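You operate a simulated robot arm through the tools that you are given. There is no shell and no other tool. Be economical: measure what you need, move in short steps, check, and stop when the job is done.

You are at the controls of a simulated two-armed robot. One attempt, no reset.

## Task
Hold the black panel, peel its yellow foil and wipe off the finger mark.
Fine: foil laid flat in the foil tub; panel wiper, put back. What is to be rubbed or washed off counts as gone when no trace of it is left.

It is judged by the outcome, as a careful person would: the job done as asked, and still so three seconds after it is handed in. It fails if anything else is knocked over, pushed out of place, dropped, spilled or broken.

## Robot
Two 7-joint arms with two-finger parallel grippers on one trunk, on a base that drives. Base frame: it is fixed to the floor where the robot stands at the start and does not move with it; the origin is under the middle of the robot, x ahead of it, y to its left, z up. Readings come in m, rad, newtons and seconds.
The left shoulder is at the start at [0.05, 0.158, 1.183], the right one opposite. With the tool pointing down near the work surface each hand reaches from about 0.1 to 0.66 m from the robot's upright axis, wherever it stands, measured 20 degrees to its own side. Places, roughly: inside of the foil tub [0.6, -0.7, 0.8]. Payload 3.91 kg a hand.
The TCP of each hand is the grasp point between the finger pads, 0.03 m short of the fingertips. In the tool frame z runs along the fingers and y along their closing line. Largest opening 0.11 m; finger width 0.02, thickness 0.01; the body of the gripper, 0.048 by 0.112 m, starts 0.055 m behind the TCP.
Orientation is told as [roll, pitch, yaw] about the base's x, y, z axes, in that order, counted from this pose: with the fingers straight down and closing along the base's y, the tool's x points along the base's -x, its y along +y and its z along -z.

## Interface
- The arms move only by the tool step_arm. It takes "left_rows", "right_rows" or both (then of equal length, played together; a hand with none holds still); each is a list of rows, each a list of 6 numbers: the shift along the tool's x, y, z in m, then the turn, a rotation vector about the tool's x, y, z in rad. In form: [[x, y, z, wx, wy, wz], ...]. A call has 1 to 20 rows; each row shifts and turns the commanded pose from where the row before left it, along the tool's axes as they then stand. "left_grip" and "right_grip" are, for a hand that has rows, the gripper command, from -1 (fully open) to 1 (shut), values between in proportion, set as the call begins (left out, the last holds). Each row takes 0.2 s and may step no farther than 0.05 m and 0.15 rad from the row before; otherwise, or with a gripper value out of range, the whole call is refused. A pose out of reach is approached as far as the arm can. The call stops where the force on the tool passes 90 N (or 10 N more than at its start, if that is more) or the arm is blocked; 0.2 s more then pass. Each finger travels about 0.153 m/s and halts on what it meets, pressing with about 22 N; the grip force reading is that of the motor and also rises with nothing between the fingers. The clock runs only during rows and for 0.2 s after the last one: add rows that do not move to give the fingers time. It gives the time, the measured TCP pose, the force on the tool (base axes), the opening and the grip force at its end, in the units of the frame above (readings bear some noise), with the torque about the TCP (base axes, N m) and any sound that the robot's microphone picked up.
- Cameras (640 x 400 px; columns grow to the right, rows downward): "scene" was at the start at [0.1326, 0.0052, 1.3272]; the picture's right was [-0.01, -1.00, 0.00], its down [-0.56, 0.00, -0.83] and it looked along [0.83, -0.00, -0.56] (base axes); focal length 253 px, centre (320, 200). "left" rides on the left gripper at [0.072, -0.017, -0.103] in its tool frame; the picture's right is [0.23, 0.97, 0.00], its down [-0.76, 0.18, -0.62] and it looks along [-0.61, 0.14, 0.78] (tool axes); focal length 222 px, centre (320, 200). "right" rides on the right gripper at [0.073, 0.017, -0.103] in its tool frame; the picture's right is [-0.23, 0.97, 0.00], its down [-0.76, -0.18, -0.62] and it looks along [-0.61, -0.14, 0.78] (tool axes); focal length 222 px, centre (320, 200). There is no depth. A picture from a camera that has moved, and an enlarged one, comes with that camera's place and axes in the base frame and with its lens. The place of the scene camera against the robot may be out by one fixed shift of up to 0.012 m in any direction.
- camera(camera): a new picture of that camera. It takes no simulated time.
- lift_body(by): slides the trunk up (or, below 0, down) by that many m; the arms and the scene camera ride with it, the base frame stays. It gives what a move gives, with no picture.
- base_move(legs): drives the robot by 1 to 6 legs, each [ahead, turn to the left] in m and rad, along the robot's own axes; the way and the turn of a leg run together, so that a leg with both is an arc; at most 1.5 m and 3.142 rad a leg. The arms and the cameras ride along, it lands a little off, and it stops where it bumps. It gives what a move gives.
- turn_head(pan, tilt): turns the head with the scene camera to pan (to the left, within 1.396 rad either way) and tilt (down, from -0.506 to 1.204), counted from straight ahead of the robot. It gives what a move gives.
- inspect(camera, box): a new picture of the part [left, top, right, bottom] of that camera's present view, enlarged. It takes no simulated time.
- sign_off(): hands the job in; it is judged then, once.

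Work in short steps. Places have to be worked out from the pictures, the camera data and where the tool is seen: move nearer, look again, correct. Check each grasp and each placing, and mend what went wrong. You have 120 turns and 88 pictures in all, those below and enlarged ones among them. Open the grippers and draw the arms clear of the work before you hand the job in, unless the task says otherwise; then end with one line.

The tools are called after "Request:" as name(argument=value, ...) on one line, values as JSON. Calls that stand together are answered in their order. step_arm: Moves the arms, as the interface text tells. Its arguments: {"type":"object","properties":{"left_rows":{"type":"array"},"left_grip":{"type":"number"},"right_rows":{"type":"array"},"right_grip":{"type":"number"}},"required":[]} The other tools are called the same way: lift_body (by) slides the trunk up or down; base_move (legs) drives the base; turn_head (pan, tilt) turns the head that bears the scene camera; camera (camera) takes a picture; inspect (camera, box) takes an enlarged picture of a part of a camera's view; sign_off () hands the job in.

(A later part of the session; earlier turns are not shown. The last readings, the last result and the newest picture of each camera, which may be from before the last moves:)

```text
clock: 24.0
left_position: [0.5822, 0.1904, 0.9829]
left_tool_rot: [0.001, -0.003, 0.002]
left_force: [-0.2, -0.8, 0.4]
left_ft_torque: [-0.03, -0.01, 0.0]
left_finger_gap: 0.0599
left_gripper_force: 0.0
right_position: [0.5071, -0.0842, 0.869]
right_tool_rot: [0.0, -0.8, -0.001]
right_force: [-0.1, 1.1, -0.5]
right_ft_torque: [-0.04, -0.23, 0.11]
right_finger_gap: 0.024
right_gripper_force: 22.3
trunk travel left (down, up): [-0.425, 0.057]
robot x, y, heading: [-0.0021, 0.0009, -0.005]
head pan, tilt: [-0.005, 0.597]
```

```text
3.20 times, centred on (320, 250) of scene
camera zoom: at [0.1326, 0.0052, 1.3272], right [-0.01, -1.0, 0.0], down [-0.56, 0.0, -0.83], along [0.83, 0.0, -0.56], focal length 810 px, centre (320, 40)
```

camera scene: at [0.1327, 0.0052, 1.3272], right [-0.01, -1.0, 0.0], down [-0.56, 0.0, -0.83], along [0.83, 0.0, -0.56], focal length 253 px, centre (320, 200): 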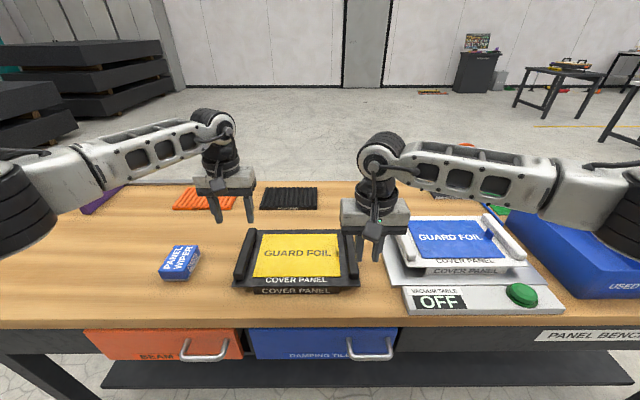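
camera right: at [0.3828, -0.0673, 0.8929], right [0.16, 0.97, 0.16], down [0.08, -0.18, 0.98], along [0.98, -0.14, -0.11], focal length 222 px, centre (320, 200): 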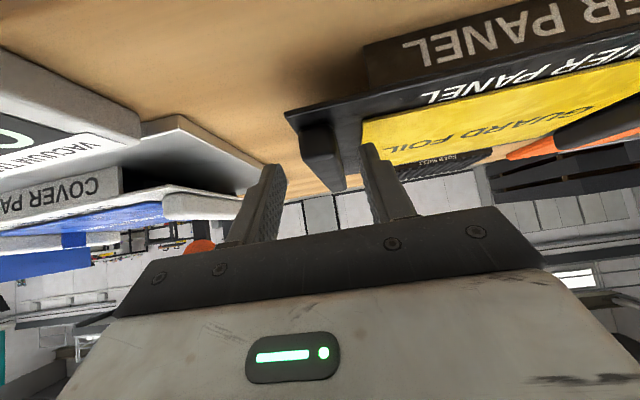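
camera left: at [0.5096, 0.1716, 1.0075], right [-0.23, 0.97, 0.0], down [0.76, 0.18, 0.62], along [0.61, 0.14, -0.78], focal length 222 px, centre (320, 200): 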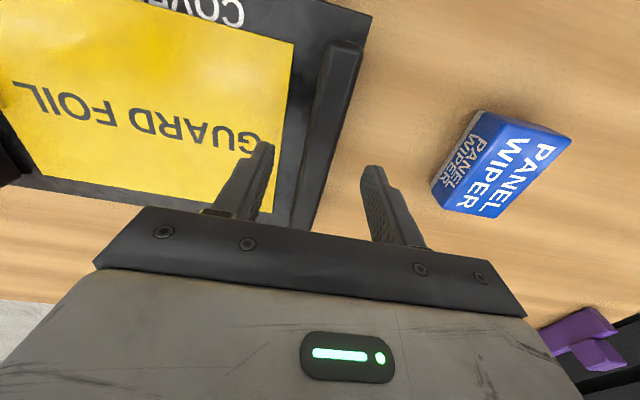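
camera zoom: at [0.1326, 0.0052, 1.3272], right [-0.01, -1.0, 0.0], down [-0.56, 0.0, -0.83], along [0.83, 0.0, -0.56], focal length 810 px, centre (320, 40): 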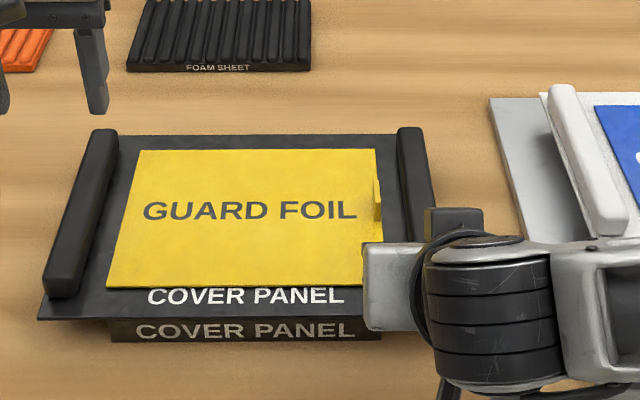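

Right rail held (24.0 mm). Bring the left hand over the tab at z ≈ 0.95 with a 2 cm gap.

Request:
step_arm(left_rows=[[-0.003, -0.04, 0.005, 0, 0, 0], [-0.003, -0.04, 0.005, 0, 0, 0], [-0.003, -0.04, 0.005, 0, 0, 0], [-0.003, -0.04, 0.005, 0, 0, 0], [-0.002, -0.04, 0.005, 0, 0, 0], [0, -0.035, 0.005, 0, 0, 0], [0, 0, 0, 0, 0, 0], [0, 0, 0, 0, 0, 0]], left_grip=0.62)

Request:
inspect(camera="left", box=[220, 50, 420, 220])

Request:
camera(camera="scene")

```text
clock: 25.8
left_position: [0.5765, -0.0274, 0.9499]
left_tool_rot: [0.0, -0.001, 0.002]
left_force: [0.9, 0.0, -0.2]
left_ft_torque: [0.01, -0.01, -0.03]
left_finger_gap: 0.0206
left_gripper_force: 0.2
left hand out of reach, approached as far as the arm can: row 5, 6
right_position: [0.5075, -0.0841, 0.8689]
right_tool_rot: [0.0, -0.8, 0.001]
right_force: [-0.4, 0.1, -0.2]
right_ft_torque: [-0.03, -0.05, 0.02]
right_finger_gap: 0.0237
right_gripper_force: 22.2
trunk travel left (down, up): [-0.425, 0.057]
robot x, y, heading: [0.0012, -0.0009, 0.003]
head pan, tilt: [-0.005, 0.597]
```

```text
2.35 times, centred on (320, 135) of left
camera zoom: at [0.5036, -0.0446, 1.0538], right [-0.23, 0.97, 0.0], down [0.76, 0.18, 0.62], along [0.61, 0.14, -0.78], focal length 523 px, centre (320, 353)
```

zoom: 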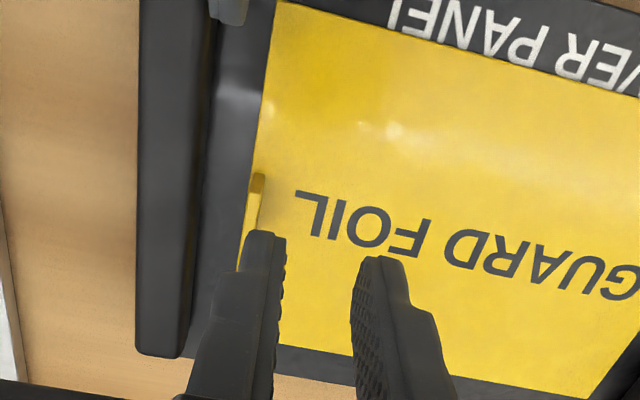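

```text
52 pictures are left
camera scene: at [0.1326, 0.0051, 1.3272], right [-0.01, -1.0, 0.0], down [-0.56, 0.0, -0.83], along [0.83, 0.0, -0.56], focal length 253 px, centre (320, 200)
```

scene: 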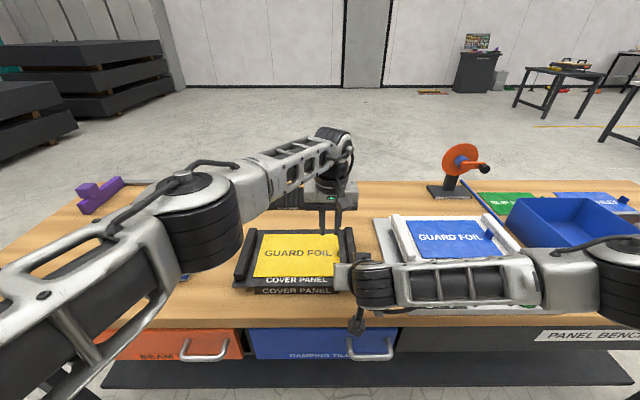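

The left arm can't quite reach (short ~2–3 cm). I'll release the right rail, back both hands up, and move the base a bit nearer; first check front clearance with the head.

Request:
step_arm(right_rows=[[0, 0, 0, 0, 0, 0], [0, 0, 0, 0, 0, 0], [-0.0287, 0, -0.0279, 0, 0, 0], [-0.0287, 0, -0.0279, 0, 0, 0], [0, 0, 0, 0, 0, 0]], right_grip=0.09, left_rows=[[0, 0, -0.02, 0, 0, 0], [0, 0.03, -0.02, 0, 0, 0], [0, 0.03, -0.02, 0, 0, 0], [0, 0.04, 0, 0, 0, 0], [0, 0.03, 0, 0, 0, 0]])

Request:
turn_head(pan=0, tilt=1.2)

Request:
camera(camera="scene")

```text
clock: 27.0
left_position: [0.5758, 0.1052, 1.0118]
left_tool_rot: [0.001, 0.0, 0.0]
left_force: [-0.2, -0.6, 0.3]
left_ft_torque: [0.0, 0.01, -0.01]
left_finger_gap: 0.0208
left_gripper_force: 0.1
right_position: [0.5077, -0.0843, 0.9501]
right_tool_rot: [-0.003, -0.798, -0.001]
right_force: [0.1, 0.0, -0.9]
right_ft_torque: [-0.02, 0.01, 0.02]
right_finger_gap: 0.0499
right_gripper_force: 0.1
trunk travel left (down, up): [-0.425, 0.057]
robot x, y, heading: [0.0032, -0.0, 0.001]
head pan, tilt: [-0.005, 0.597]
```

```text
clock: 28.0
left_position: [0.5769, 0.1042, 1.0124]
left_tool_rot: [0.001, -0.002, 0.004]
left_force: [0.2, -0.4, -0.9]
left_ft_torque: [-0.03, 0.0, 0.02]
left_finger_gap: 0.021
left_gripper_force: 0.0
right_position: [0.5085, -0.0836, 0.95]
right_tool_rot: [0.0, -0.8, 0.0]
right_force: [-0.5, 0.2, -0.2]
right_ft_torque: [-0.01, 0.02, -0.04]
right_finger_gap: 0.0501
right_gripper_force: 0.1
trunk travel left (down, up): [-0.425, 0.057]
robot x, y, heading: [-0.0004, 0.0024, -0.003]
head pan, tilt: [0.0, 1.201]
```

```text
51 pictures are left
camera scene: at [0.1001, 0.0057, 1.2823], right [0.0, -1.0, 0.0], down [-0.93, 0.0, -0.36], along [0.36, 0.0, -0.93], focal length 253 px, centre (320, 200)
```

scene: 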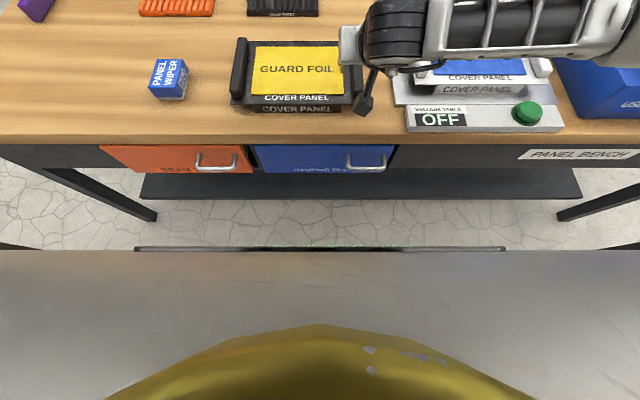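

Front clearance appears to be about 0.15 m. Drive ahead 0.07 m with both hands raised, then restore the head.

Request:
base_move(legs=[[0.07, 0]])

Request:
turn_head(pan=0, tilt=0.75)

Request:
camera(camera="scene")

```text
clock: 29.0
left_position: [0.6472, 0.1038, 1.0115]
left_tool_rot: [0.0, -0.003, 0.0]
left_force: [-0.1, -1.3, -0.7]
left_ft_torque: [0.01, 0.05, -0.01]
left_finger_gap: 0.0211
left_gripper_force: 0.1
right_position: [0.5787, -0.0844, 0.9502]
right_tool_rot: [0.0, -0.797, 0.0]
right_force: [0.3, -0.6, -0.1]
right_ft_torque: [-0.02, 0.0, 0.01]
right_finger_gap: 0.0502
right_gripper_force: 0.1
trunk travel left (down, up): [-0.425, 0.057]
robot x, y, heading: [0.0702, -0.0042, -0.002]
head pan, tilt: [0.0, 1.201]
```

```text
clock: 29.9
left_position: [0.6464, 0.1033, 1.0112]
left_tool_rot: [-0.001, 0.0, 0.0]
left_force: [0.8, -0.3, 0.2]
left_ft_torque: [0.01, 0.0, -0.02]
left_finger_gap: 0.0208
left_gripper_force: 0.0
right_position: [0.5779, -0.0839, 0.9506]
right_tool_rot: [-0.002, -0.8, 0.001]
right_force: [0.1, -0.6, 0.3]
right_ft_torque: [0.02, 0.0, 0.01]
right_finger_gap: 0.05
right_gripper_force: 0.1
trunk travel left (down, up): [-0.425, 0.057]
robot x, y, heading: [0.0695, 0.0006, -0.007]
head pan, tilt: [0.0, 0.75]
```

```text
50 pictures are left
camera scene: at [0.1965, 0.0056, 1.3139], right [0.0, -1.0, 0.0], down [-0.68, 0.0, -0.73], along [0.73, 0.0, -0.68], focal length 253 px, centre (320, 200)
```

scene: 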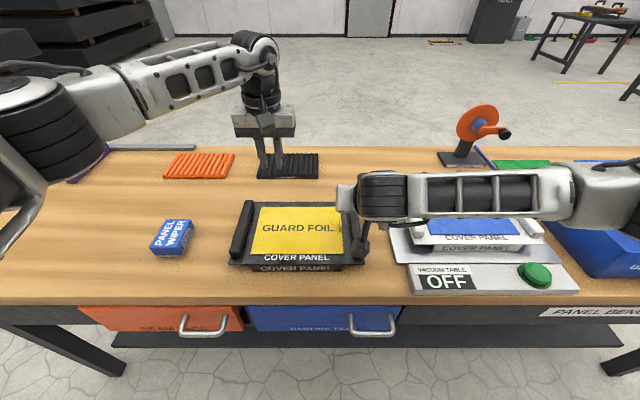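

Now at x +0.07. Move the right hand back over the rail's near end and descend to the same grip pose.

Request:
step_arm(right_rows=[[0.0244, 0, -0.0251, 0, 0, 0], [0.0244, 0, -0.0251, 0, 0, 0], [0, 0, 0, 0, 0, 0], [0.0194, 0, 0.0188, 0, 0, 0], [0.0194, 0, 0.0188, 0, 0, 0], [0.0193, 0, 0.0188, 0, 0, 0], [0, 0, 0, 0, 0, 0]])

Request:
step_arm(right_rows=[[0, 0, 0, 0, 0, 0], [0, 0, 0, 0, 0, 0], [0, 0, 0, 0, 0, 0]], right_grip=1)

```text
clock: 31.5
left_position: [0.6466, 0.103, 1.0119]
left_tool_rot: [0.001, -0.001, -0.001]
left_force: [0.4, 0.4, 0.4]
left_ft_torque: [-0.02, 0.01, 0.01]
left_finger_gap: 0.0206
left_gripper_force: 0.0
right_position: [0.5062, -0.0834, 0.8703]
right_tool_rot: [-0.001, -0.801, -0.002]
right_force: [0.0, -0.1, 0.3]
right_ft_torque: [-0.02, -0.03, 0.03]
right_finger_gap: 0.0503
right_gripper_force: 0.0
trunk travel left (down, up): [-0.425, 0.057]
robot x, y, heading: [0.0696, 0.0034, 0.004]
head pan, tilt: [0.0, 0.75]
```

```text
clock: 32.3
left_position: [0.6457, 0.1038, 1.012]
left_tool_rot: [-0.001, -0.001, 0.001]
left_force: [0.2, -0.2, -0.6]
left_ft_torque: [-0.03, -0.01, -0.01]
left_finger_gap: 0.0207
left_gripper_force: 0.1
right_position: [0.5065, -0.083, 0.8694]
right_tool_rot: [-0.001, -0.798, -0.001]
right_force: [0.2, 0.0, -0.3]
right_ft_torque: [-0.06, -0.06, -0.07]
right_finger_gap: 0.0237
right_gripper_force: 22.3
trunk travel left (down, up): [-0.425, 0.057]
robot x, y, heading: [0.0685, 0.0008, -0.002]
head pan, tilt: [0.0, 0.75]
```

Rail held again. Move the left hand over the tab.

Request:
step_arm(left_rows=[[0.0125, -0.037, 0.005, 0, 0, 0], [0.0125, -0.037, 0.015, 0, 0, 0], [0.0125, -0.037, 0.02, 0, 0, 0], [0.012, -0.037, 0.02, 0, 0, 0], [0, 0, 0, 0, 0, 0], [0, 0, 0, 0, 0, 0]])

Request:
inspect(camera="left", box=[220, 50, 420, 220])

Request:
inspect(camera="scene", box=[220, 140, 420, 280])

```text
clock: 33.7
left_position: [0.5991, -0.044, 0.9501]
left_tool_rot: [0.001, -0.002, 0.002]
left_force: [0.3, 0.2, -0.4]
left_ft_torque: [0.01, 0.01, 0.0]
left_finger_gap: 0.021
left_gripper_force: 0.0
right_position: [0.5057, -0.0834, 0.8683]
right_tool_rot: [0.0, -0.8, -0.002]
right_force: [-0.3, -0.2, 0.4]
right_ft_torque: [0.03, 0.16, 0.02]
right_finger_gap: 0.024
right_gripper_force: 21.8
trunk travel left (down, up): [-0.425, 0.057]
robot x, y, heading: [0.0699, -0.0018, 0.002]
head pan, tilt: [0.0, 0.75]
```

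```text
2.35 times, centred on (320, 135) of left
camera zoom: at [0.5258, -0.0629, 1.0546], right [-0.23, 0.97, 0.0], down [0.76, 0.18, 0.62], along [0.61, 0.14, -0.78], focal length 523 px, centre (320, 353)
```

zoom: 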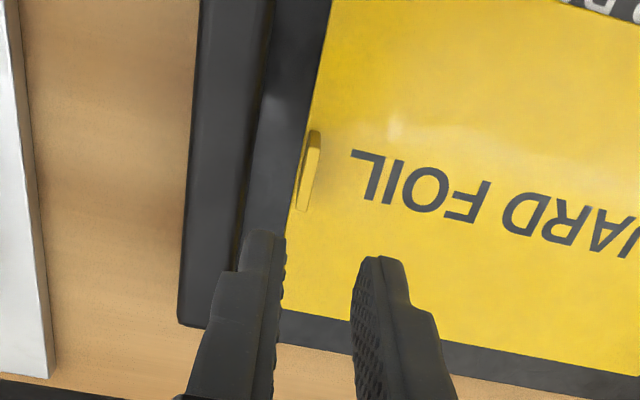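

```text
2.86 times, centred on (320, 210) of scene
camera zoom: at [0.1967, 0.0056, 1.314], right [0.0, -1.0, 0.0], down [-0.68, 0.0, -0.73], along [0.73, 0.0, -0.68], focal length 723 px, centre (320, 171)
```

zoom: 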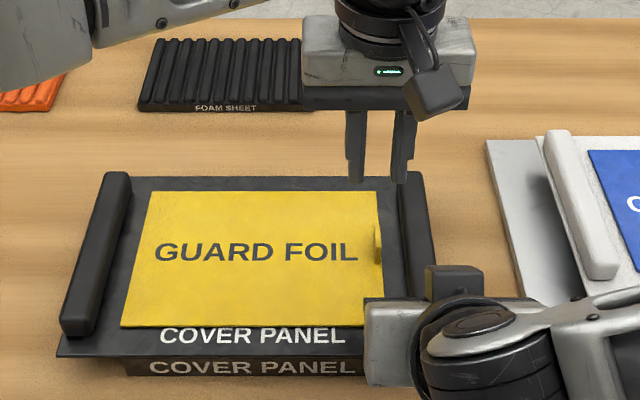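

Tab now measures y ≈ -0.049. Move to y -0.048, narrow the gap to 17 mm, lower to 0.90 and look.

Request:
step_arm(left_rows=[[0, -0.004, 0.02, 0, 0, 0], [0.001, 0, 0.025, 0, 0, 0], [0, 0, 0, 0, 0, 0]], left_grip=0.69)

Request:
inspect(camera="left", box=[260, 90, 380, 190])

```text
clock: 34.5
left_position: [0.5985, -0.0479, 0.907]
left_tool_rot: [0.002, -0.002, 0.001]
left_force: [-0.4, 0.2, -0.1]
left_ft_torque: [0.05, -0.02, -0.01]
left_finger_gap: 0.0172
left_gripper_force: 0.1
right_position: [0.5079, -0.0841, 0.8698]
right_tool_rot: [0.0, -0.799, 0.0]
right_force: [-0.2, -0.1, 0.4]
right_ft_torque: [0.02, 0.01, -0.01]
right_finger_gap: 0.0238
right_gripper_force: 21.8
trunk travel left (down, up): [-0.425, 0.057]
robot x, y, heading: [0.0674, -0.0015, 0.003]
head pan, tilt: [0.0, 0.75]
```

```text
4.00 times, centred on (320, 140) of left
camera zoom: at [0.5246, -0.0667, 1.0106], right [-0.23, 0.97, 0.0], down [0.76, 0.18, 0.62], along [0.61, 0.14, -0.78], focal length 888 px, centre (320, 440)
```

zoom: 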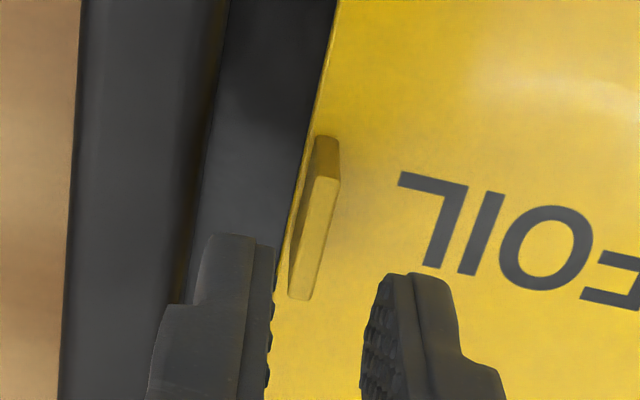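

Tab centre ≈ (0.597, -0.050). Shift 1 mm and descend to fingertip z ≈ 0.836.

Request:
step_arm(left_rows=[[0, -0.0015, 0.015, 0, 0, 0], [0, 0, 0.015, 0, 0, 0], [0, 0, 0.008, 0, 0, 0], [0, 0, 0.003, 0, 0, 0], [0, 0, 0, 0, 0, 0]])

Request:
step_arm(left_rows=[[0, 0, 0, 0, 0, 0], [0, 0, 0, 0, 0, 0], [0, 0, 0, 0, 0, 0]], left_grip=1)

Request:
inspect(camera="left", box=[260, 90, 380, 190])

```text
clock: 35.7
left_position: [0.5972, -0.0496, 0.8649]
left_tool_rot: [-0.001, -0.002, 0.002]
left_force: [-0.4, -0.5, -0.1]
left_ft_torque: [-0.01, 0.03, -0.02]
left_finger_gap: 0.0168
left_gripper_force: 0.1
right_position: [0.5072, -0.083, 0.8679]
right_tool_rot: [-0.002, -0.798, 0.0]
right_force: [-0.8, 0.3, -0.3]
right_ft_torque: [-0.03, -0.01, 0.01]
right_finger_gap: 0.0239
right_gripper_force: 22.4
trunk travel left (down, up): [-0.425, 0.057]
robot x, y, heading: [0.0674, -0.0004, -0.002]
head pan, tilt: [0.0, 0.75]
```

```text
clock: 36.5
left_position: [0.5968, -0.0491, 0.8663]
left_tool_rot: [0.001, 0.001, 0.003]
left_force: [-0.2, 2.1, 0.0]
left_ft_torque: [0.04, -0.03, -0.03]
left_finger_gap: 0.0033
left_gripper_force: 21.7
right_position: [0.5061, -0.0844, 0.8687]
right_tool_rot: [-0.001, -0.8, 0.001]
right_force: [-0.7, -1.3, 0.0]
right_ft_torque: [-0.02, 0.03, 0.0]
right_finger_gap: 0.0236
right_gripper_force: 22.2
trunk travel left (down, up): [-0.425, 0.057]
robot x, y, heading: [0.0718, -0.0004, -0.001]
head pan, tilt: [0.0, 0.75]
```

```text
4.00 times, centred on (320, 140) of left
camera zoom: at [0.5239, -0.0679, 0.9688], right [-0.23, 0.97, 0.0], down [0.76, 0.18, 0.62], along [0.61, 0.14, -0.78], focal length 888 px, centre (320, 440)
```

zoom: 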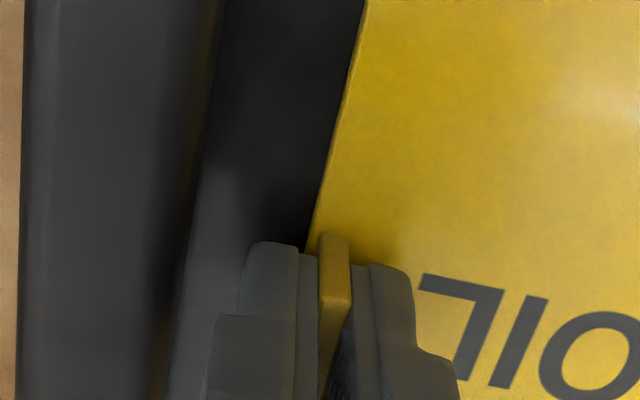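

Tab firmly gripped and centred. Pull up gently (4 mm) and read the forces.

Request:
step_arm(left_rows=[[0, 0, -0.001, 0, 0, 0], [0, 0, -0.001, 0, 0, 0], [0, 0, -0.001, 0, 0, 0], [0, 0, -0.001, 0, 0, 0], [0, 0, 0, 0, 0, 0]])

Request:
step_arm(left_rows=[[0, 0.0005, -0.0015, 0, 0, 0], [0, 0.0005, -0.0015, 0, 0, 0], [0, 0.0005, -0.0015, 0, 0, 0], [0, 0, 0, 0, 0, 0]])

Request:
inspect(camera="left", box=[220, 50, 420, 220])

```text
clock: 37.7
left_position: [0.5972, -0.0501, 0.8689]
left_tool_rot: [0.001, -0.002, 0.0]
left_force: [0.0, 0.4, -0.8]
left_ft_torque: [0.0, 0.03, -0.03]
left_finger_gap: 0.0036
left_gripper_force: 22.5
right_position: [0.5068, -0.084, 0.8678]
right_tool_rot: [0.0, -0.8, 0.0]
right_force: [-0.1, -0.3, -0.5]
right_ft_torque: [0.02, 0.05, 0.0]
right_finger_gap: 0.0238
right_gripper_force: 21.9
trunk travel left (down, up): [-0.425, 0.057]
robot x, y, heading: [0.066, -0.0003, -0.001]
head pan, tilt: [0.0, 0.75]
```

```text
clock: 38.7
left_position: [0.5967, -0.0485, 0.8746]
left_tool_rot: [0.0, -0.003, 0.0]
left_force: [-0.2, 0.1, -0.1]
left_ft_torque: [0.01, -0.02, 0.02]
left_finger_gap: 0.0036
left_gripper_force: 22.3
right_position: [0.5063, -0.083, 0.8684]
right_tool_rot: [0.001, -0.801, 0.001]
right_force: [-0.1, 0.3, -0.2]
right_ft_torque: [-0.02, -0.02, 0.02]
right_finger_gap: 0.0237
right_gripper_force: 21.8
trunk travel left (down, up): [-0.425, 0.057]
robot x, y, heading: [0.0713, -0.0, -0.001]
head pan, tilt: [0.0, 0.75]
```

```text
2.35 times, centred on (320, 135) of left
camera zoom: at [0.5237, -0.067, 0.9775], right [-0.23, 0.97, 0.0], down [0.76, 0.18, 0.62], along [0.61, 0.14, -0.78], focal length 523 px, centre (320, 353)
```

zoom: 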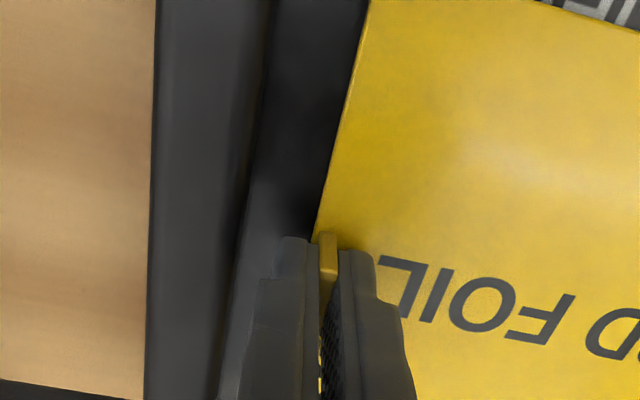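

Forces near zero with the tab still held — the foil edge seems to follow. Continue upward and toward +y.

Request:
step_arm(left_rows=[[0, 0.001, -0.003, 0, 0, 0], [0, 0.001, -0.003, 0, 0, 0], [0, 0.001, -0.003, 0, 0, 0], [0, 0.002, -0.003, 0, 0, 0], [0, 0.002, -0.003, 0, 0, 0], [0, 0, 0, 0, 0, 0]])

Request:
inspect(camera="scene", box=[220, 140, 420, 280])

```text
clock: 40.1
left_position: [0.5964, -0.0408, 0.89]
left_tool_rot: [0.0, -0.003, -0.001]
left_force: [-0.5, 0.9, -0.7]
left_ft_torque: [0.0, -0.04, 0.01]
left_finger_gap: 0.0039
left_gripper_force: 22.1
right_position: [0.506, -0.0836, 0.8698]
right_tool_rot: [0.001, -0.8, 0.001]
right_force: [-1.0, 0.3, -0.7]
right_ft_torque: [0.03, 0.05, 0.09]
right_finger_gap: 0.0236
right_gripper_force: 21.8
trunk travel left (down, up): [-0.425, 0.057]
robot x, y, heading: [0.0686, -0.0017, -0.002]
head pan, tilt: [0.0, 0.75]
```

```text
2.86 times, centred on (320, 210) of scene
camera zoom: at [0.1967, 0.0057, 1.314], right [0.0, -1.0, 0.0], down [-0.68, 0.0, -0.73], along [0.73, 0.0, -0.68], focal length 723 px, centre (320, 171)
```

zoom: 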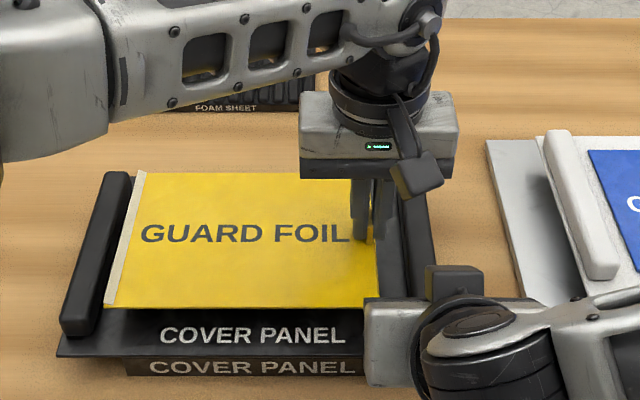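

The foil has come off as a sheet and hangs level from the tab. Lift it 0.12 m clear, and inspect.

Request:
step_arm(left_rows=[[0, 0.002, -0.01, 0, 0, 0], [0, 0.002, -0.015, 0, 0, 0], [0, 0, -0.02, 0, 0, 0], [0, 0, -0.025, 0, 0, 0], [0, 0, -0.025, 0, 0, 0], [0, 0, -0.025, 0, 0, 0], [0, 0, 0, 0, 0, 0]])

Request:
camera(camera="scene")

```text
clock: 41.7
left_position: [0.596, -0.0379, 1.0099]
left_tool_rot: [-0.001, -0.001, 0.002]
left_force: [0.3, 0.1, -0.3]
left_ft_torque: [-0.01, -0.03, 0.04]
left_finger_gap: 0.0038
left_gripper_force: 22.0
right_position: [0.5081, -0.0838, 0.8692]
right_tool_rot: [-0.001, -0.8, -0.001]
right_force: [-0.4, -0.3, 0.3]
right_ft_torque: [0.0, 0.05, 0.03]
right_finger_gap: 0.0236
right_gripper_force: 21.8
trunk travel left (down, up): [-0.425, 0.057]
robot x, y, heading: [0.0677, -0.0002, 0.003]
head pan, tilt: [0.0, 0.75]
```

```text
43 pictures are left
camera scene: at [0.1966, 0.0056, 1.314], right [0.0, -1.0, 0.0], down [-0.68, 0.0, -0.73], along [0.73, 0.0, -0.68], focal length 253 px, centre (320, 200)
```

scene: 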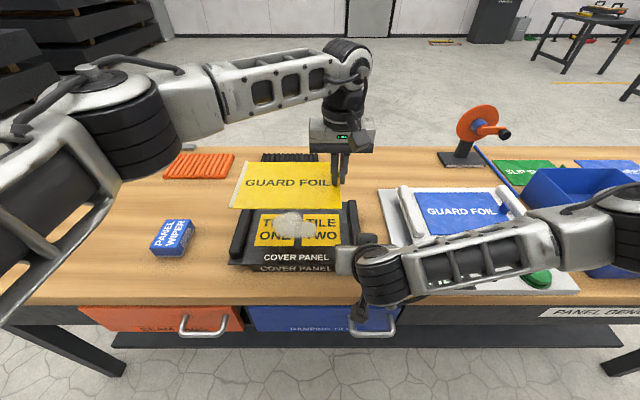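

Foil is fully off; a smudge is visible on the panel. Release the right rail, raise and re-level the right hand, and draw it back to the right.

Request:
step_arm(right_rows=[[0, 0, 0, 0, 0, 0], [0, 0, 0, 0, 0, 0], [-0.0215, 0, -0.021, 0, 0, 0], [-0.0215, 0, -0.021, 0, 0, 0], [-0.0215, 0, -0.021, 0, 0, 0], [0, -0.03, 0, 0, 0.134, 0], [0, -0.03, 0, 0, 0.134, 0], [0, -0.03, 0, 0, 0.134, 0], [0, -0.03, 0, 0, 0.134, 0], [0, -0.02, 0, 0, 0.132, 0], [0, 0, 0, 0, 0.132, 0], [0, 0, 0, 0, 0, 0]], right_grip=0.09)

Request:
step_arm(right_rows=[[0.02, 0, -0.04, 0, 0, 0], [0.03, 0, -0.035, 0, 0, 0], [0.03, 0, -0.035, 0, 0, 0], [0.03, 0, -0.02, 0, 0, 0], [0, 0, 0, 0, 0, 0]])

Request:
camera(camera="scene")

Request:
inspect(camera="scene", box=[220, 195, 370, 280])

```text
clock: 44.3
left_position: [0.5971, -0.0376, 1.0095]
left_tool_rot: [0.001, -0.002, 0.0]
left_force: [-0.3, -0.5, -0.5]
left_ft_torque: [0.05, 0.02, -0.02]
left_finger_gap: 0.0035
left_gripper_force: 22.2
right_position: [0.5053, -0.2251, 0.959]
right_tool_rot: [-0.001, 0.003, 0.0]
right_force: [1.0, 0.0, -0.4]
right_ft_torque: [-0.01, -0.03, -0.02]
right_finger_gap: 0.0498
right_gripper_force: 0.0
trunk travel left (down, up): [-0.425, 0.057]
robot x, y, heading: [0.0689, -0.0018, 0.002]
head pan, tilt: [0.0, 0.75]
```

```text
clock: 45.5
left_position: [0.597, -0.0381, 1.0091]
left_tool_rot: [0.0, -0.002, 0.001]
left_force: [0.1, 0.1, 0.8]
left_ft_torque: [-0.04, -0.02, 0.02]
left_finger_gap: 0.0034
left_gripper_force: 22.0
right_position: [0.3936, -0.2245, 1.0891]
right_tool_rot: [0.0, 0.002, -0.001]
right_force: [0.4, 0.7, -0.3]
right_ft_torque: [0.01, -0.02, -0.01]
right_finger_gap: 0.0502
right_gripper_force: 0.1
trunk travel left (down, up): [-0.425, 0.057]
robot x, y, heading: [0.067, -0.0019, -0.001]
head pan, tilt: [0.0, 0.75]
```

```text
42 pictures are left
camera scene: at [0.1967, 0.0056, 1.314], right [0.0, -1.0, 0.0], down [-0.68, 0.0, -0.73], along [0.73, 0.0, -0.68], focal length 253 px, centre (320, 200)
```

scene: 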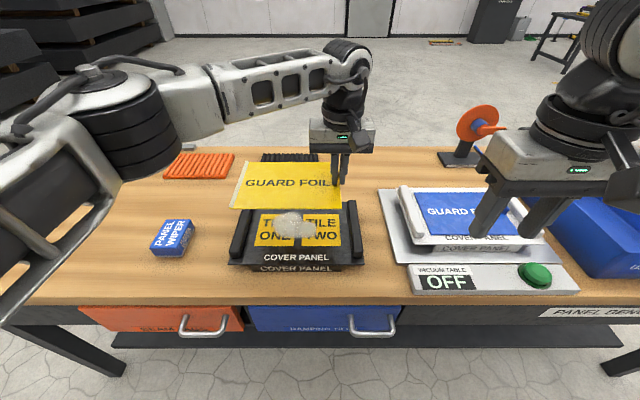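

```text
4.27 times, centred on (295, 238) of scene
camera zoom: at [0.1967, 0.0056, 1.314], right [0.0, -1.0, 0.0], down [-0.68, 0.0, -0.73], along [0.73, 0.0, -0.68], focal length 1080 px, centre (427, 40)
```

zoom: 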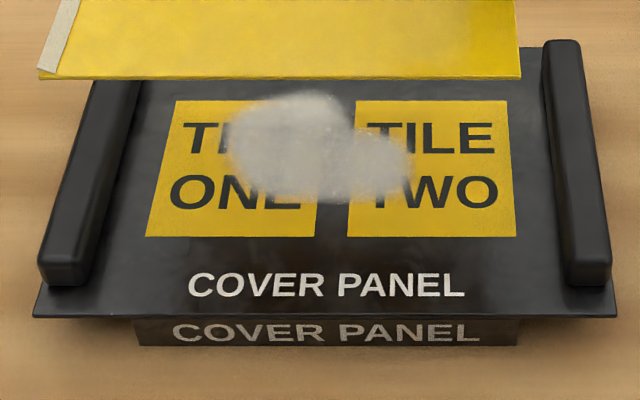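

The finger mark spans roughly x 0.58–0.665, y 0.015–0.12. Now yaw the left hand −90° so the foil's long side will match the tub's long side, pulling back and up.

Request:
step_arm(left_rows=[[0.02, 0.02, -0.015, 0, 0, 0], [0.02, 0.02, -0.015, 0, 0, 0], [0.02, 0.02, -0.015, 0, 0, 0], [0.02, 0.02, -0.015, 0, 0, 0], [0, 0, 0, 0, 0, 0.143], [0, 0, 0, 0, 0, 0.143], [0, 0, 0, 0, 0, 0.143], [0, 0, 0, 0, 0, 0.143], [0, 0, 0, 0, 0, 0.143], [0, 0, 0, 0, 0, 0.143], [0, 0, 0, 0, 0, 0.143], [0, 0, 0, 0, 0, 0.143], [0, 0, 0, 0, 0, 0.143], [0, 0, 0, 0, 0, 0.143], [0, 0, 0, 0, 0, 0.14], [0, 0, 0, 0, 0, 0]])

Request:
camera(camera="scene")

```text
clock: 48.9
left_position: [0.5172, 0.0428, 1.0671]
left_tool_rot: [0.003, -0.001, -1.097]
left_force: [0.5, 0.2, 0.5]
left_ft_torque: [-0.02, 0.0, 0.01]
left_finger_gap: 0.0034
left_gripper_force: 21.8
left hand out of reach, approached as far as the arm can: row 13, 14, 15
right_position: [0.3952, -0.224, 1.0882]
right_tool_rot: [0.002, 0.002, 0.0]
right_force: [-0.1, 0.3, 0.0]
right_ft_torque: [0.0, 0.0, 0.01]
right_finger_gap: 0.05
right_gripper_force: 0.1
trunk travel left (down, up): [-0.425, 0.057]
robot x, y, heading: [0.0694, 0.0012, 0.004]
head pan, tilt: [0.0, 0.75]
```

```text
40 pictures are left
camera scene: at [0.1965, 0.0056, 1.314], right [0.0, -1.0, 0.0], down [-0.68, 0.0, -0.73], along [0.73, 0.0, -0.68], focal length 253 px, centre (320, 200)
```

scene: 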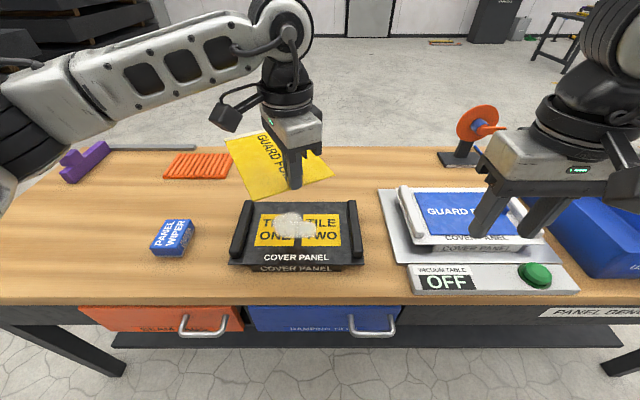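

Yaw stops at -1.10 at this pose; the remaining -0.47 can come from the robot's heading. Drive: back up, turn right, drive along the bench, and turn to face the tub at heading ≈ -0.47.

Request:
base_move(legs=[[-0.15, 0], [0, -1.42], [0.667, 0], [0, 0.95]])

Request:
camera(camera="scene")

```text
clock: 59.5
left_position: [0.4328, -0.826, 1.0679]
left_tool_rot: [0.001, 0.0, -1.574]
left_force: [0.0, 0.0, -0.8]
left_ft_torque: [-0.03, 0.03, -0.01]
left_finger_gap: 0.0036
left_gripper_force: 22.5
right_position: [0.2016, -1.0072, 1.0886]
right_tool_rot: [0.002, 0.002, -0.477]
right_force: [-0.2, -0.8, 0.0]
right_ft_torque: [-0.07, 0.01, 0.01]
right_finger_gap: 0.0502
right_gripper_force: 0.1
trunk travel left (down, up): [-0.425, 0.057]
robot x, y, heading: [0.0137, -0.6593, -0.478]
head pan, tilt: [0.0, 0.75]
```

```text
39 pictures are left
camera scene: at [0.1286, -0.7095, 1.314], right [-0.46, -0.89, 0.0], down [-0.61, 0.31, -0.73], along [0.65, -0.34, -0.68], focal length 253 px, centre (320, 200)
```

scene: 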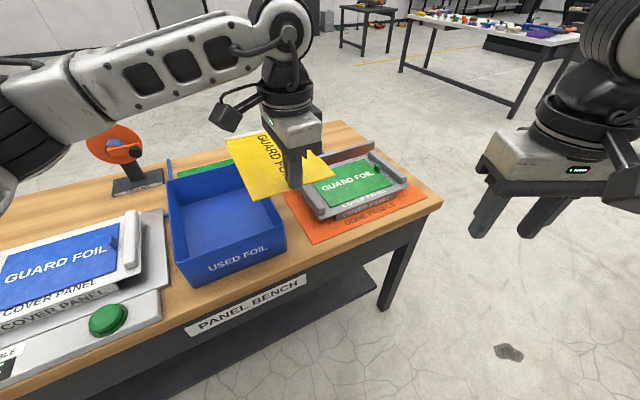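

The tub is "USED FOIL", outer about x 0.50–0.807, y -0.59…-0.81, rim z ≈ 0.88. Foil direction now lies along +x. Move the left hand to (0.572, -0.70, 1.0) above the tub.

Request:
step_arm(left_rows=[[0.026, 0.028, 0, 0, 0, 0], [0.025, 0.028, 0.013, 0, 0, 0], [0.025, 0.028, 0.018, 0, 0, 0], [0.025, 0.028, 0.018, 0, 0, 0], [0.025, 0.027, 0.018, 0, 0, 0], [0, 0, 0, 0, 0, 0], [0, 0, 0, 0, 0, 0]])

Request:
camera(camera="scene")

Request:
camera(camera="left")

```text
clock: 61.1
left_position: [0.4428, -0.7896, 1.059]
left_tool_rot: [0.002, -0.001, -1.57]
left_force: [0.5, 0.7, 0.5]
left_ft_torque: [-0.01, 0.01, 0.02]
left_finger_gap: 0.0035
left_gripper_force: 22.0
left hand out of reach, approached as far as the arm can: row 1, 2, 3, 4, 5
right_position: [0.2016, -1.0093, 1.0889]
right_tool_rot: [-0.002, 0.001, -0.478]
right_force: [0.2, 0.7, 0.8]
right_ft_torque: [0.01, 0.01, 0.02]
right_finger_gap: 0.05
right_gripper_force: 0.0
trunk travel left (down, up): [-0.425, 0.057]
robot x, y, heading: [0.0136, -0.6587, -0.478]
head pan, tilt: [0.0, 0.75]
```

```text
38 pictures are left
camera scene: at [0.1285, -0.7096, 1.314], right [-0.46, -0.89, 0.0], down [-0.61, 0.31, -0.73], along [0.65, -0.34, -0.68], focal length 253 px, centre (320, 200)
```

scene: 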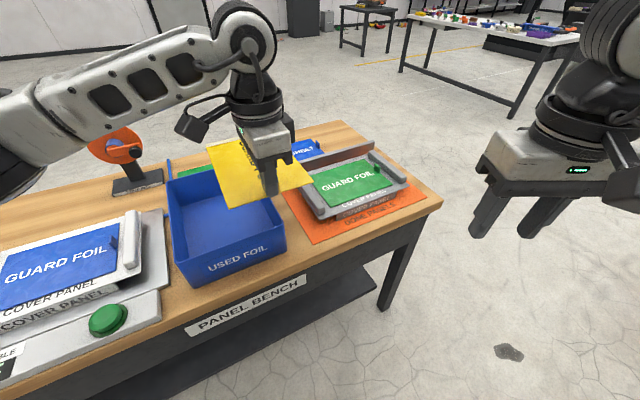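

```text
37 pictures are left
camera left: at [0.4251, -0.7178, 1.1633], right [0.97, 0.23, 0.0], down [0.18, -0.76, 0.62], along [0.14, -0.61, -0.78], focal length 222 px, centre (320, 200)
```

left: 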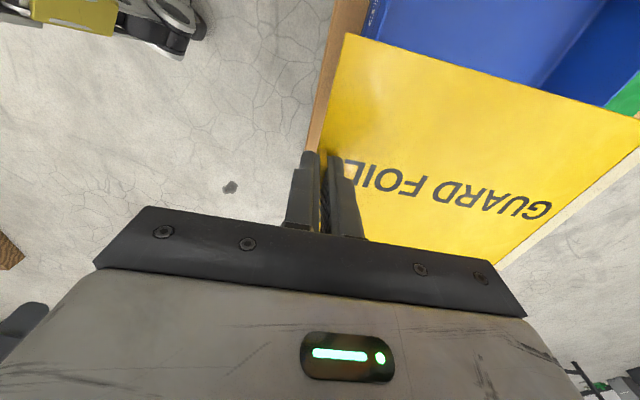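

Wrist yaw limit blocks it here; shifting the base about 0.19 m toward +y gives the arm the bearing it needs. Swing away, back up, and swing back.

Request:
base_move(legs=[[0, -1.18], [-0.19, 0], [0, 1.18]])

```text
clock: 68.5
left_position: [0.4603, -0.5973, 1.0583]
left_tool_rot: [0.0, 0.002, -1.563]
left_force: [0.2, -0.2, 0.4]
left_ft_torque: [0.01, 0.02, 0.0]
left_finger_gap: 0.0038
left_gripper_force: 21.9
right_position: [0.2206, -0.8168, 1.089]
right_tool_rot: [0.0, 0.001, -0.473]
right_force: [0.6, 0.5, 0.3]
right_ft_torque: [0.02, 0.0, 0.04]
right_finger_gap: 0.0501
right_gripper_force: 0.1
trunk travel left (down, up): [-0.425, 0.057]
robot x, y, heading: [0.0336, -0.4721, -0.473]
head pan, tilt: [0.0, 0.75]
```

Now move the left hand toward (0.572, -0.70, 1.0).

Request:
step_arm(left_rows=[[-0.035, 0.005, 0, 0, 0, 0], [-0.035, 0.015, 0.01, 0, 0, 0], [-0.033, 0.025, 0.02, 0, 0, 0], [0, 0.035, 0.015, 0, 0, 0], [0, 0.032, 0.015, 0, 0, 0], [0, 0, 0, 0, 0, 0], [0, 0, 0, 0, 0, 0]])

Request:
camera(camera="left")

Request:
camera(camera="scene")

```text
clock: 70.2
left_position: [0.457, -0.6285, 1.0595]
left_tool_rot: [0.001, -0.001, -1.563]
left_force: [-0.6, 0.3, -0.1]
left_ft_torque: [-0.01, 0.03, 0.01]
left_finger_gap: 0.0036
left_gripper_force: 21.8
left hand out of reach, approached as far as the arm can: row 1, 2, 3, 4, 5
right_position: [0.22, -0.8164, 1.089]
right_tool_rot: [-0.001, 0.002, -0.474]
right_force: [0.1, 0.3, -0.2]
right_ft_torque: [0.01, 0.0, 0.0]
right_finger_gap: 0.05
right_gripper_force: 0.0
trunk travel left (down, up): [-0.425, 0.057]
robot x, y, heading: [0.028, -0.4726, -0.469]
head pan, tilt: [0.0, 0.75]
```

```text
36 pictures are left
camera left: at [0.4381, -0.5584, 1.1643], right [0.97, 0.24, 0.0], down [0.18, -0.76, 0.62], along [0.15, -0.61, -0.78], focal length 222 px, centre (320, 200)
```

left: 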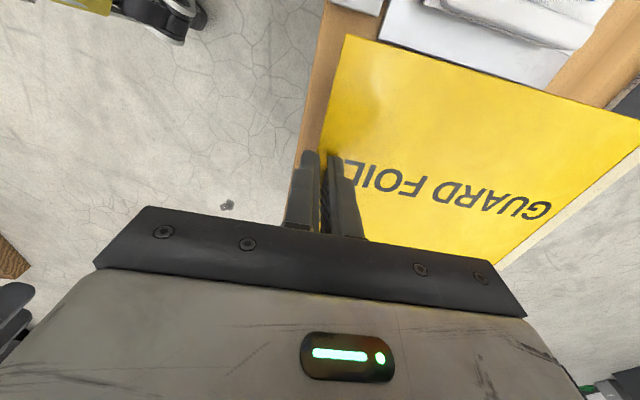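

```text
35 pictures are left
camera scene: at [0.1452, -0.5194, 1.314], right [-0.45, -0.89, 0.0], down [-0.61, 0.31, -0.73], along [0.65, -0.33, -0.68], focal length 253 px, centre (320, 200)
```

scene: 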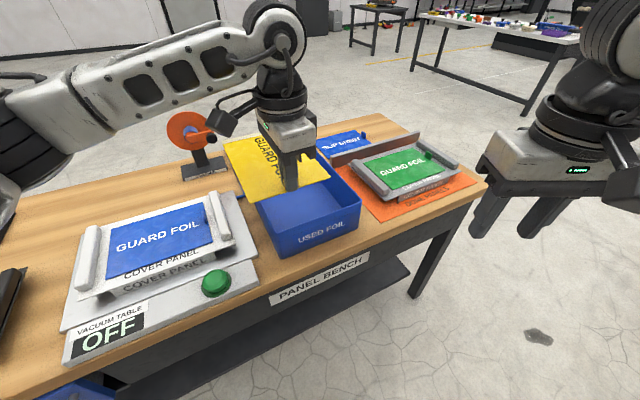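

The arm is yaw-limited at that pose. I'll unwind the wrist by 0.32 rad and use more robot heading (-0.8), placing the tub to the robot's front-left. First unwind and move the arm to the left in the robot's frame after re-driving.

Request:
step_arm(left_rows=[[0, 0, -0.01, 0, 0, -0.11], [0, 0, -0.01, 0, 0, -0.11], [0, 0, 0, 0, 0, -0.1], [0, 0, 0, 0, 0, 0]])

Request:
base_move(legs=[[0, -1.036], [0.185, 0], [0, 0.706]])

```text
clock: 71.2
left_position: [0.456, -0.629, 1.0806]
left_tool_rot: [0.002, 0.001, -1.242]
left_force: [0.0, 0.5, -0.1]
left_ft_torque: [0.01, 0.01, -0.01]
left_finger_gap: 0.0035
left_gripper_force: 21.8
right_position: [0.2192, -0.8165, 1.0893]
right_tool_rot: [-0.001, 0.002, -0.474]
right_force: [0.4, -0.3, -0.1]
right_ft_torque: [-0.01, -0.02, 0.0]
right_finger_gap: 0.0499
right_gripper_force: 0.1
trunk travel left (down, up): [-0.425, 0.057]
robot x, y, heading: [0.0344, -0.4692, -0.471]
head pan, tilt: [0.0, 0.75]
```

```text
clock: 77.2
left_position: [0.3915, -0.9395, 1.0823]
left_tool_rot: [0.003, -0.003, -1.576]
left_force: [-0.2, 0.5, -0.7]
left_ft_torque: [0.01, -0.01, 0.0]
left_finger_gap: 0.0038
left_gripper_force: 22.2
right_position: [0.1077, -1.0404, 1.0884]
right_tool_rot: [0.0, 0.001, -0.806]
right_force: [-0.3, 0.5, -1.3]
right_ft_torque: [0.02, 0.01, 0.0]
right_finger_gap: 0.0498
right_gripper_force: 0.0
trunk travel left (down, up): [-0.425, 0.057]
robot x, y, heading: [0.0423, -0.6484, -0.804]
head pan, tilt: [0.0, 0.75]
```

Foil is aligned with x again (yaw -1.576). Move the hand over the tub.

Request:
step_arm(left_rows=[[0.0343, 0.0257, 0, 0, 0, 0], [0.0343, 0.0257, 0, 0, 0, 0], [0.0343, 0.0257, 0, 0, 0, 0], [0.0343, 0.0257, 0, 0, 0, 0], [0.0343, 0.0257, 0.01, 0, 0, 0], [0.0343, 0.0257, 0.01, 0, 0, 0], [0.0343, 0.0257, 0.01, 0, 0, 0], [0, 0, 0, 0, 0, 0]])

Request:
camera(camera="left")

Request:
camera(camera="scene")

```text
clock: 79.0
left_position: [0.5128, -0.742, 1.0704]
left_tool_rot: [0.002, 0.001, -1.571]
left_force: [-0.4, -0.5, 0.7]
left_ft_torque: [0.01, 0.06, -0.01]
left_finger_gap: 0.0036
left_gripper_force: 21.6
left hand out of reach, approached as far as the arm can: row 5, 6, 7
right_position: [0.1069, -1.0407, 1.0894]
right_tool_rot: [0.001, 0.002, -0.804]
right_force: [-0.4, 0.2, 0.2]
right_ft_torque: [0.02, 0.01, 0.0]
right_finger_gap: 0.0502
right_gripper_force: 0.0
trunk travel left (down, up): [-0.425, 0.057]
robot x, y, heading: [0.0439, -0.6517, -0.801]
head pan, tilt: [0.0, 0.75]
```

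```text
34 pictures are left
camera left: at [0.4957, -0.6715, 1.1742], right [0.97, 0.23, 0.0], down [0.18, -0.76, 0.62], along [0.14, -0.61, -0.78], focal length 222 px, centre (320, 200)
```

left: 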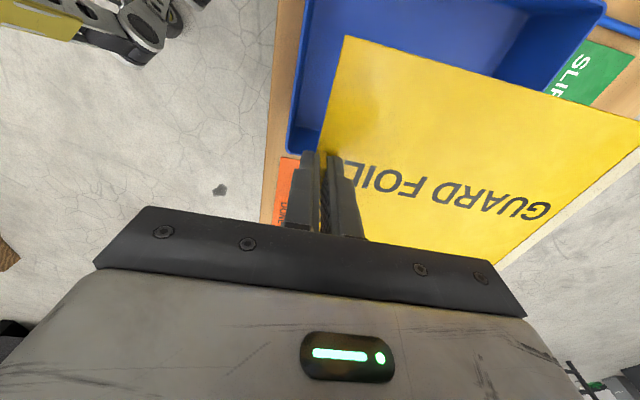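

```text
33 pictures are left
camera scene: at [0.132, -0.7333, 1.3141], right [-0.72, -0.69, 0.0], down [-0.47, 0.49, -0.73], along [0.51, -0.53, -0.68], focal length 253 px, centre (320, 200)
```

scene: 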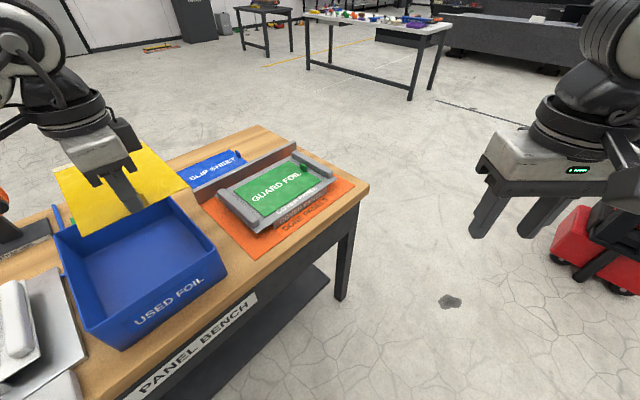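

Nearly there: smaller shoulder-to-hand distance gives more wrist yaw. I'll reposition to about (0.064, -0.554) with heading -1.26, swinging away from the tub.

Request:
base_move(legs=[[0, -0.97], [-0.1, 0], [0, 0.51]])

Request:
step_arm(left_rows=[[0, 0, 0, 0, 0, -0.13], [0, 0, 0, 0, 0, -0.13], [0, 0, 0, 0, 0, -0.13], [0, 0, 0, 0, 0, -0.12], [0, 0, 0, 0, 0, 0]])

```text
clock: 84.0
left_position: [0.4462, -0.8411, 1.0711]
left_tool_rot: [0.001, 0.001, -2.026]
left_force: [-0.5, 0.1, -0.3]
left_ft_torque: [0.03, 0.02, 0.02]
left_finger_gap: 0.0035
left_gripper_force: 22.1
right_position: [-0.0524, -0.932, 1.0889]
right_tool_rot: [0.001, 0.002, -1.256]
right_force: [0.0, -0.8, 0.1]
right_ft_torque: [0.0, -0.01, 0.0]
right_finger_gap: 0.0498
right_gripper_force: 0.0
trunk travel left (down, up): [-0.425, 0.057]
robot x, y, heading: [0.0601, -0.5507, -1.26]
head pan, tilt: [0.0, 0.75]
```

```text
clock: 85.2
left_position: [0.4448, -0.8419, 1.0704]
left_tool_rot: [0.002, 0.0, -1.51]
left_force: [-0.4, -1.0, 0.9]
left_ft_torque: [0.01, -0.02, -0.01]
left_finger_gap: 0.0035
left_gripper_force: 22.3
right_position: [-0.0504, -0.9318, 1.0898]
right_tool_rot: [0.0, 0.001, -1.258]
right_force: [-1.1, 0.1, 1.0]
right_ft_torque: [0.0, 0.0, 0.0]
right_finger_gap: 0.05
right_gripper_force: 0.0
trunk travel left (down, up): [-0.425, 0.057]
robot x, y, heading: [0.0637, -0.5574, -1.259]
head pan, tilt: [0.0, 0.75]
```

Move to (0.548, -0.70) at z ≈ 1.04.

Request:
step_arm(left_rows=[[0.034, 0.028, 0, 0, 0, 0], [0.034, 0.028, 0, 0, 0, 0], [0.034, 0.028, 0.01, 0, 0, 0], [0.033, 0.0275, 0.02, 0, 0, 0], [0, 0, 0, 0, 0, 0], [0, 0, 0, 0, 0, 0]])

Request:
turn_head(pan=0.75, tilt=0.75)

Request:
camera(camera="scene")

Request:
camera(camera="left")

```text
clock: 86.7
left_position: [0.5486, -0.698, 1.0392]
left_tool_rot: [0.003, -0.003, -1.515]
left_force: [-0.4, -0.2, -0.1]
left_ft_torque: [-0.01, 0.01, 0.0]
left_finger_gap: 0.0035
left_gripper_force: 22.1
right_position: [-0.0499, -0.932, 1.0901]
right_tool_rot: [0.0, 0.001, -1.256]
right_force: [-0.2, 0.4, 0.1]
right_ft_torque: [0.02, 0.0, -0.02]
right_finger_gap: 0.05
right_gripper_force: 0.1
trunk travel left (down, up): [-0.425, 0.057]
robot x, y, heading: [0.0646, -0.5554, -1.255]
head pan, tilt: [0.0, 0.75]
```

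```text
clock: 87.8
left_position: [0.5476, -0.7001, 1.0404]
left_tool_rot: [0.001, 0.001, -1.514]
left_force: [1.1, -0.3, -0.2]
left_ft_torque: [0.01, -0.01, -0.02]
left_finger_gap: 0.0036
left_gripper_force: 22.4
right_position: [-0.0498, -0.9311, 1.0893]
right_tool_rot: [0.0, 0.004, -1.257]
right_force: [0.2, -0.1, -0.6]
right_ft_torque: [0.02, -0.03, 0.03]
right_finger_gap: 0.05
right_gripper_force: 0.0
trunk travel left (down, up): [-0.425, 0.057]
robot x, y, heading: [0.0594, -0.5557, -1.256]
head pan, tilt: [0.75, 0.75]
```

```text
32 pictures are left
camera scene: at [0.1509, -0.6254, 1.314], right [-0.49, -0.87, 0.0], down [-0.6, 0.33, -0.73], along [0.64, -0.36, -0.68], focal length 253 px, centre (320, 200)
```

scene: 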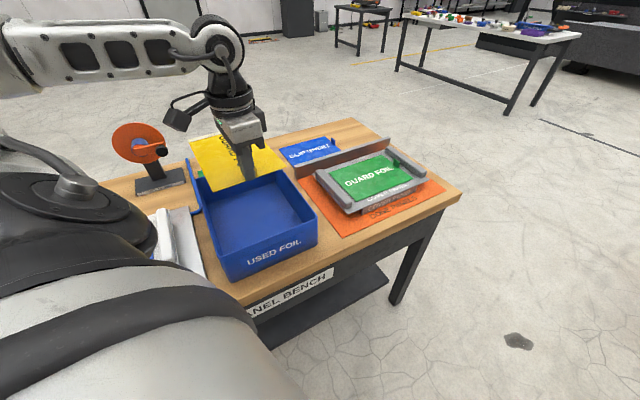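

```text
31 pictures are left
camera left: at [0.5265, -0.6296, 1.1435], right [0.96, 0.28, 0.0], down [0.22, -0.75, 0.62], along [0.18, -0.6, -0.78], focal length 222 px, centre (320, 200)
```

left: 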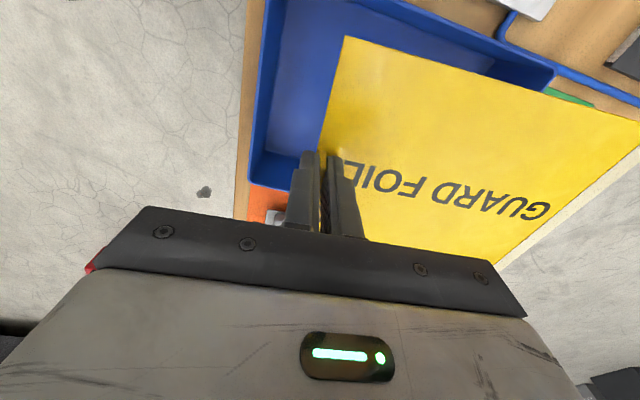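

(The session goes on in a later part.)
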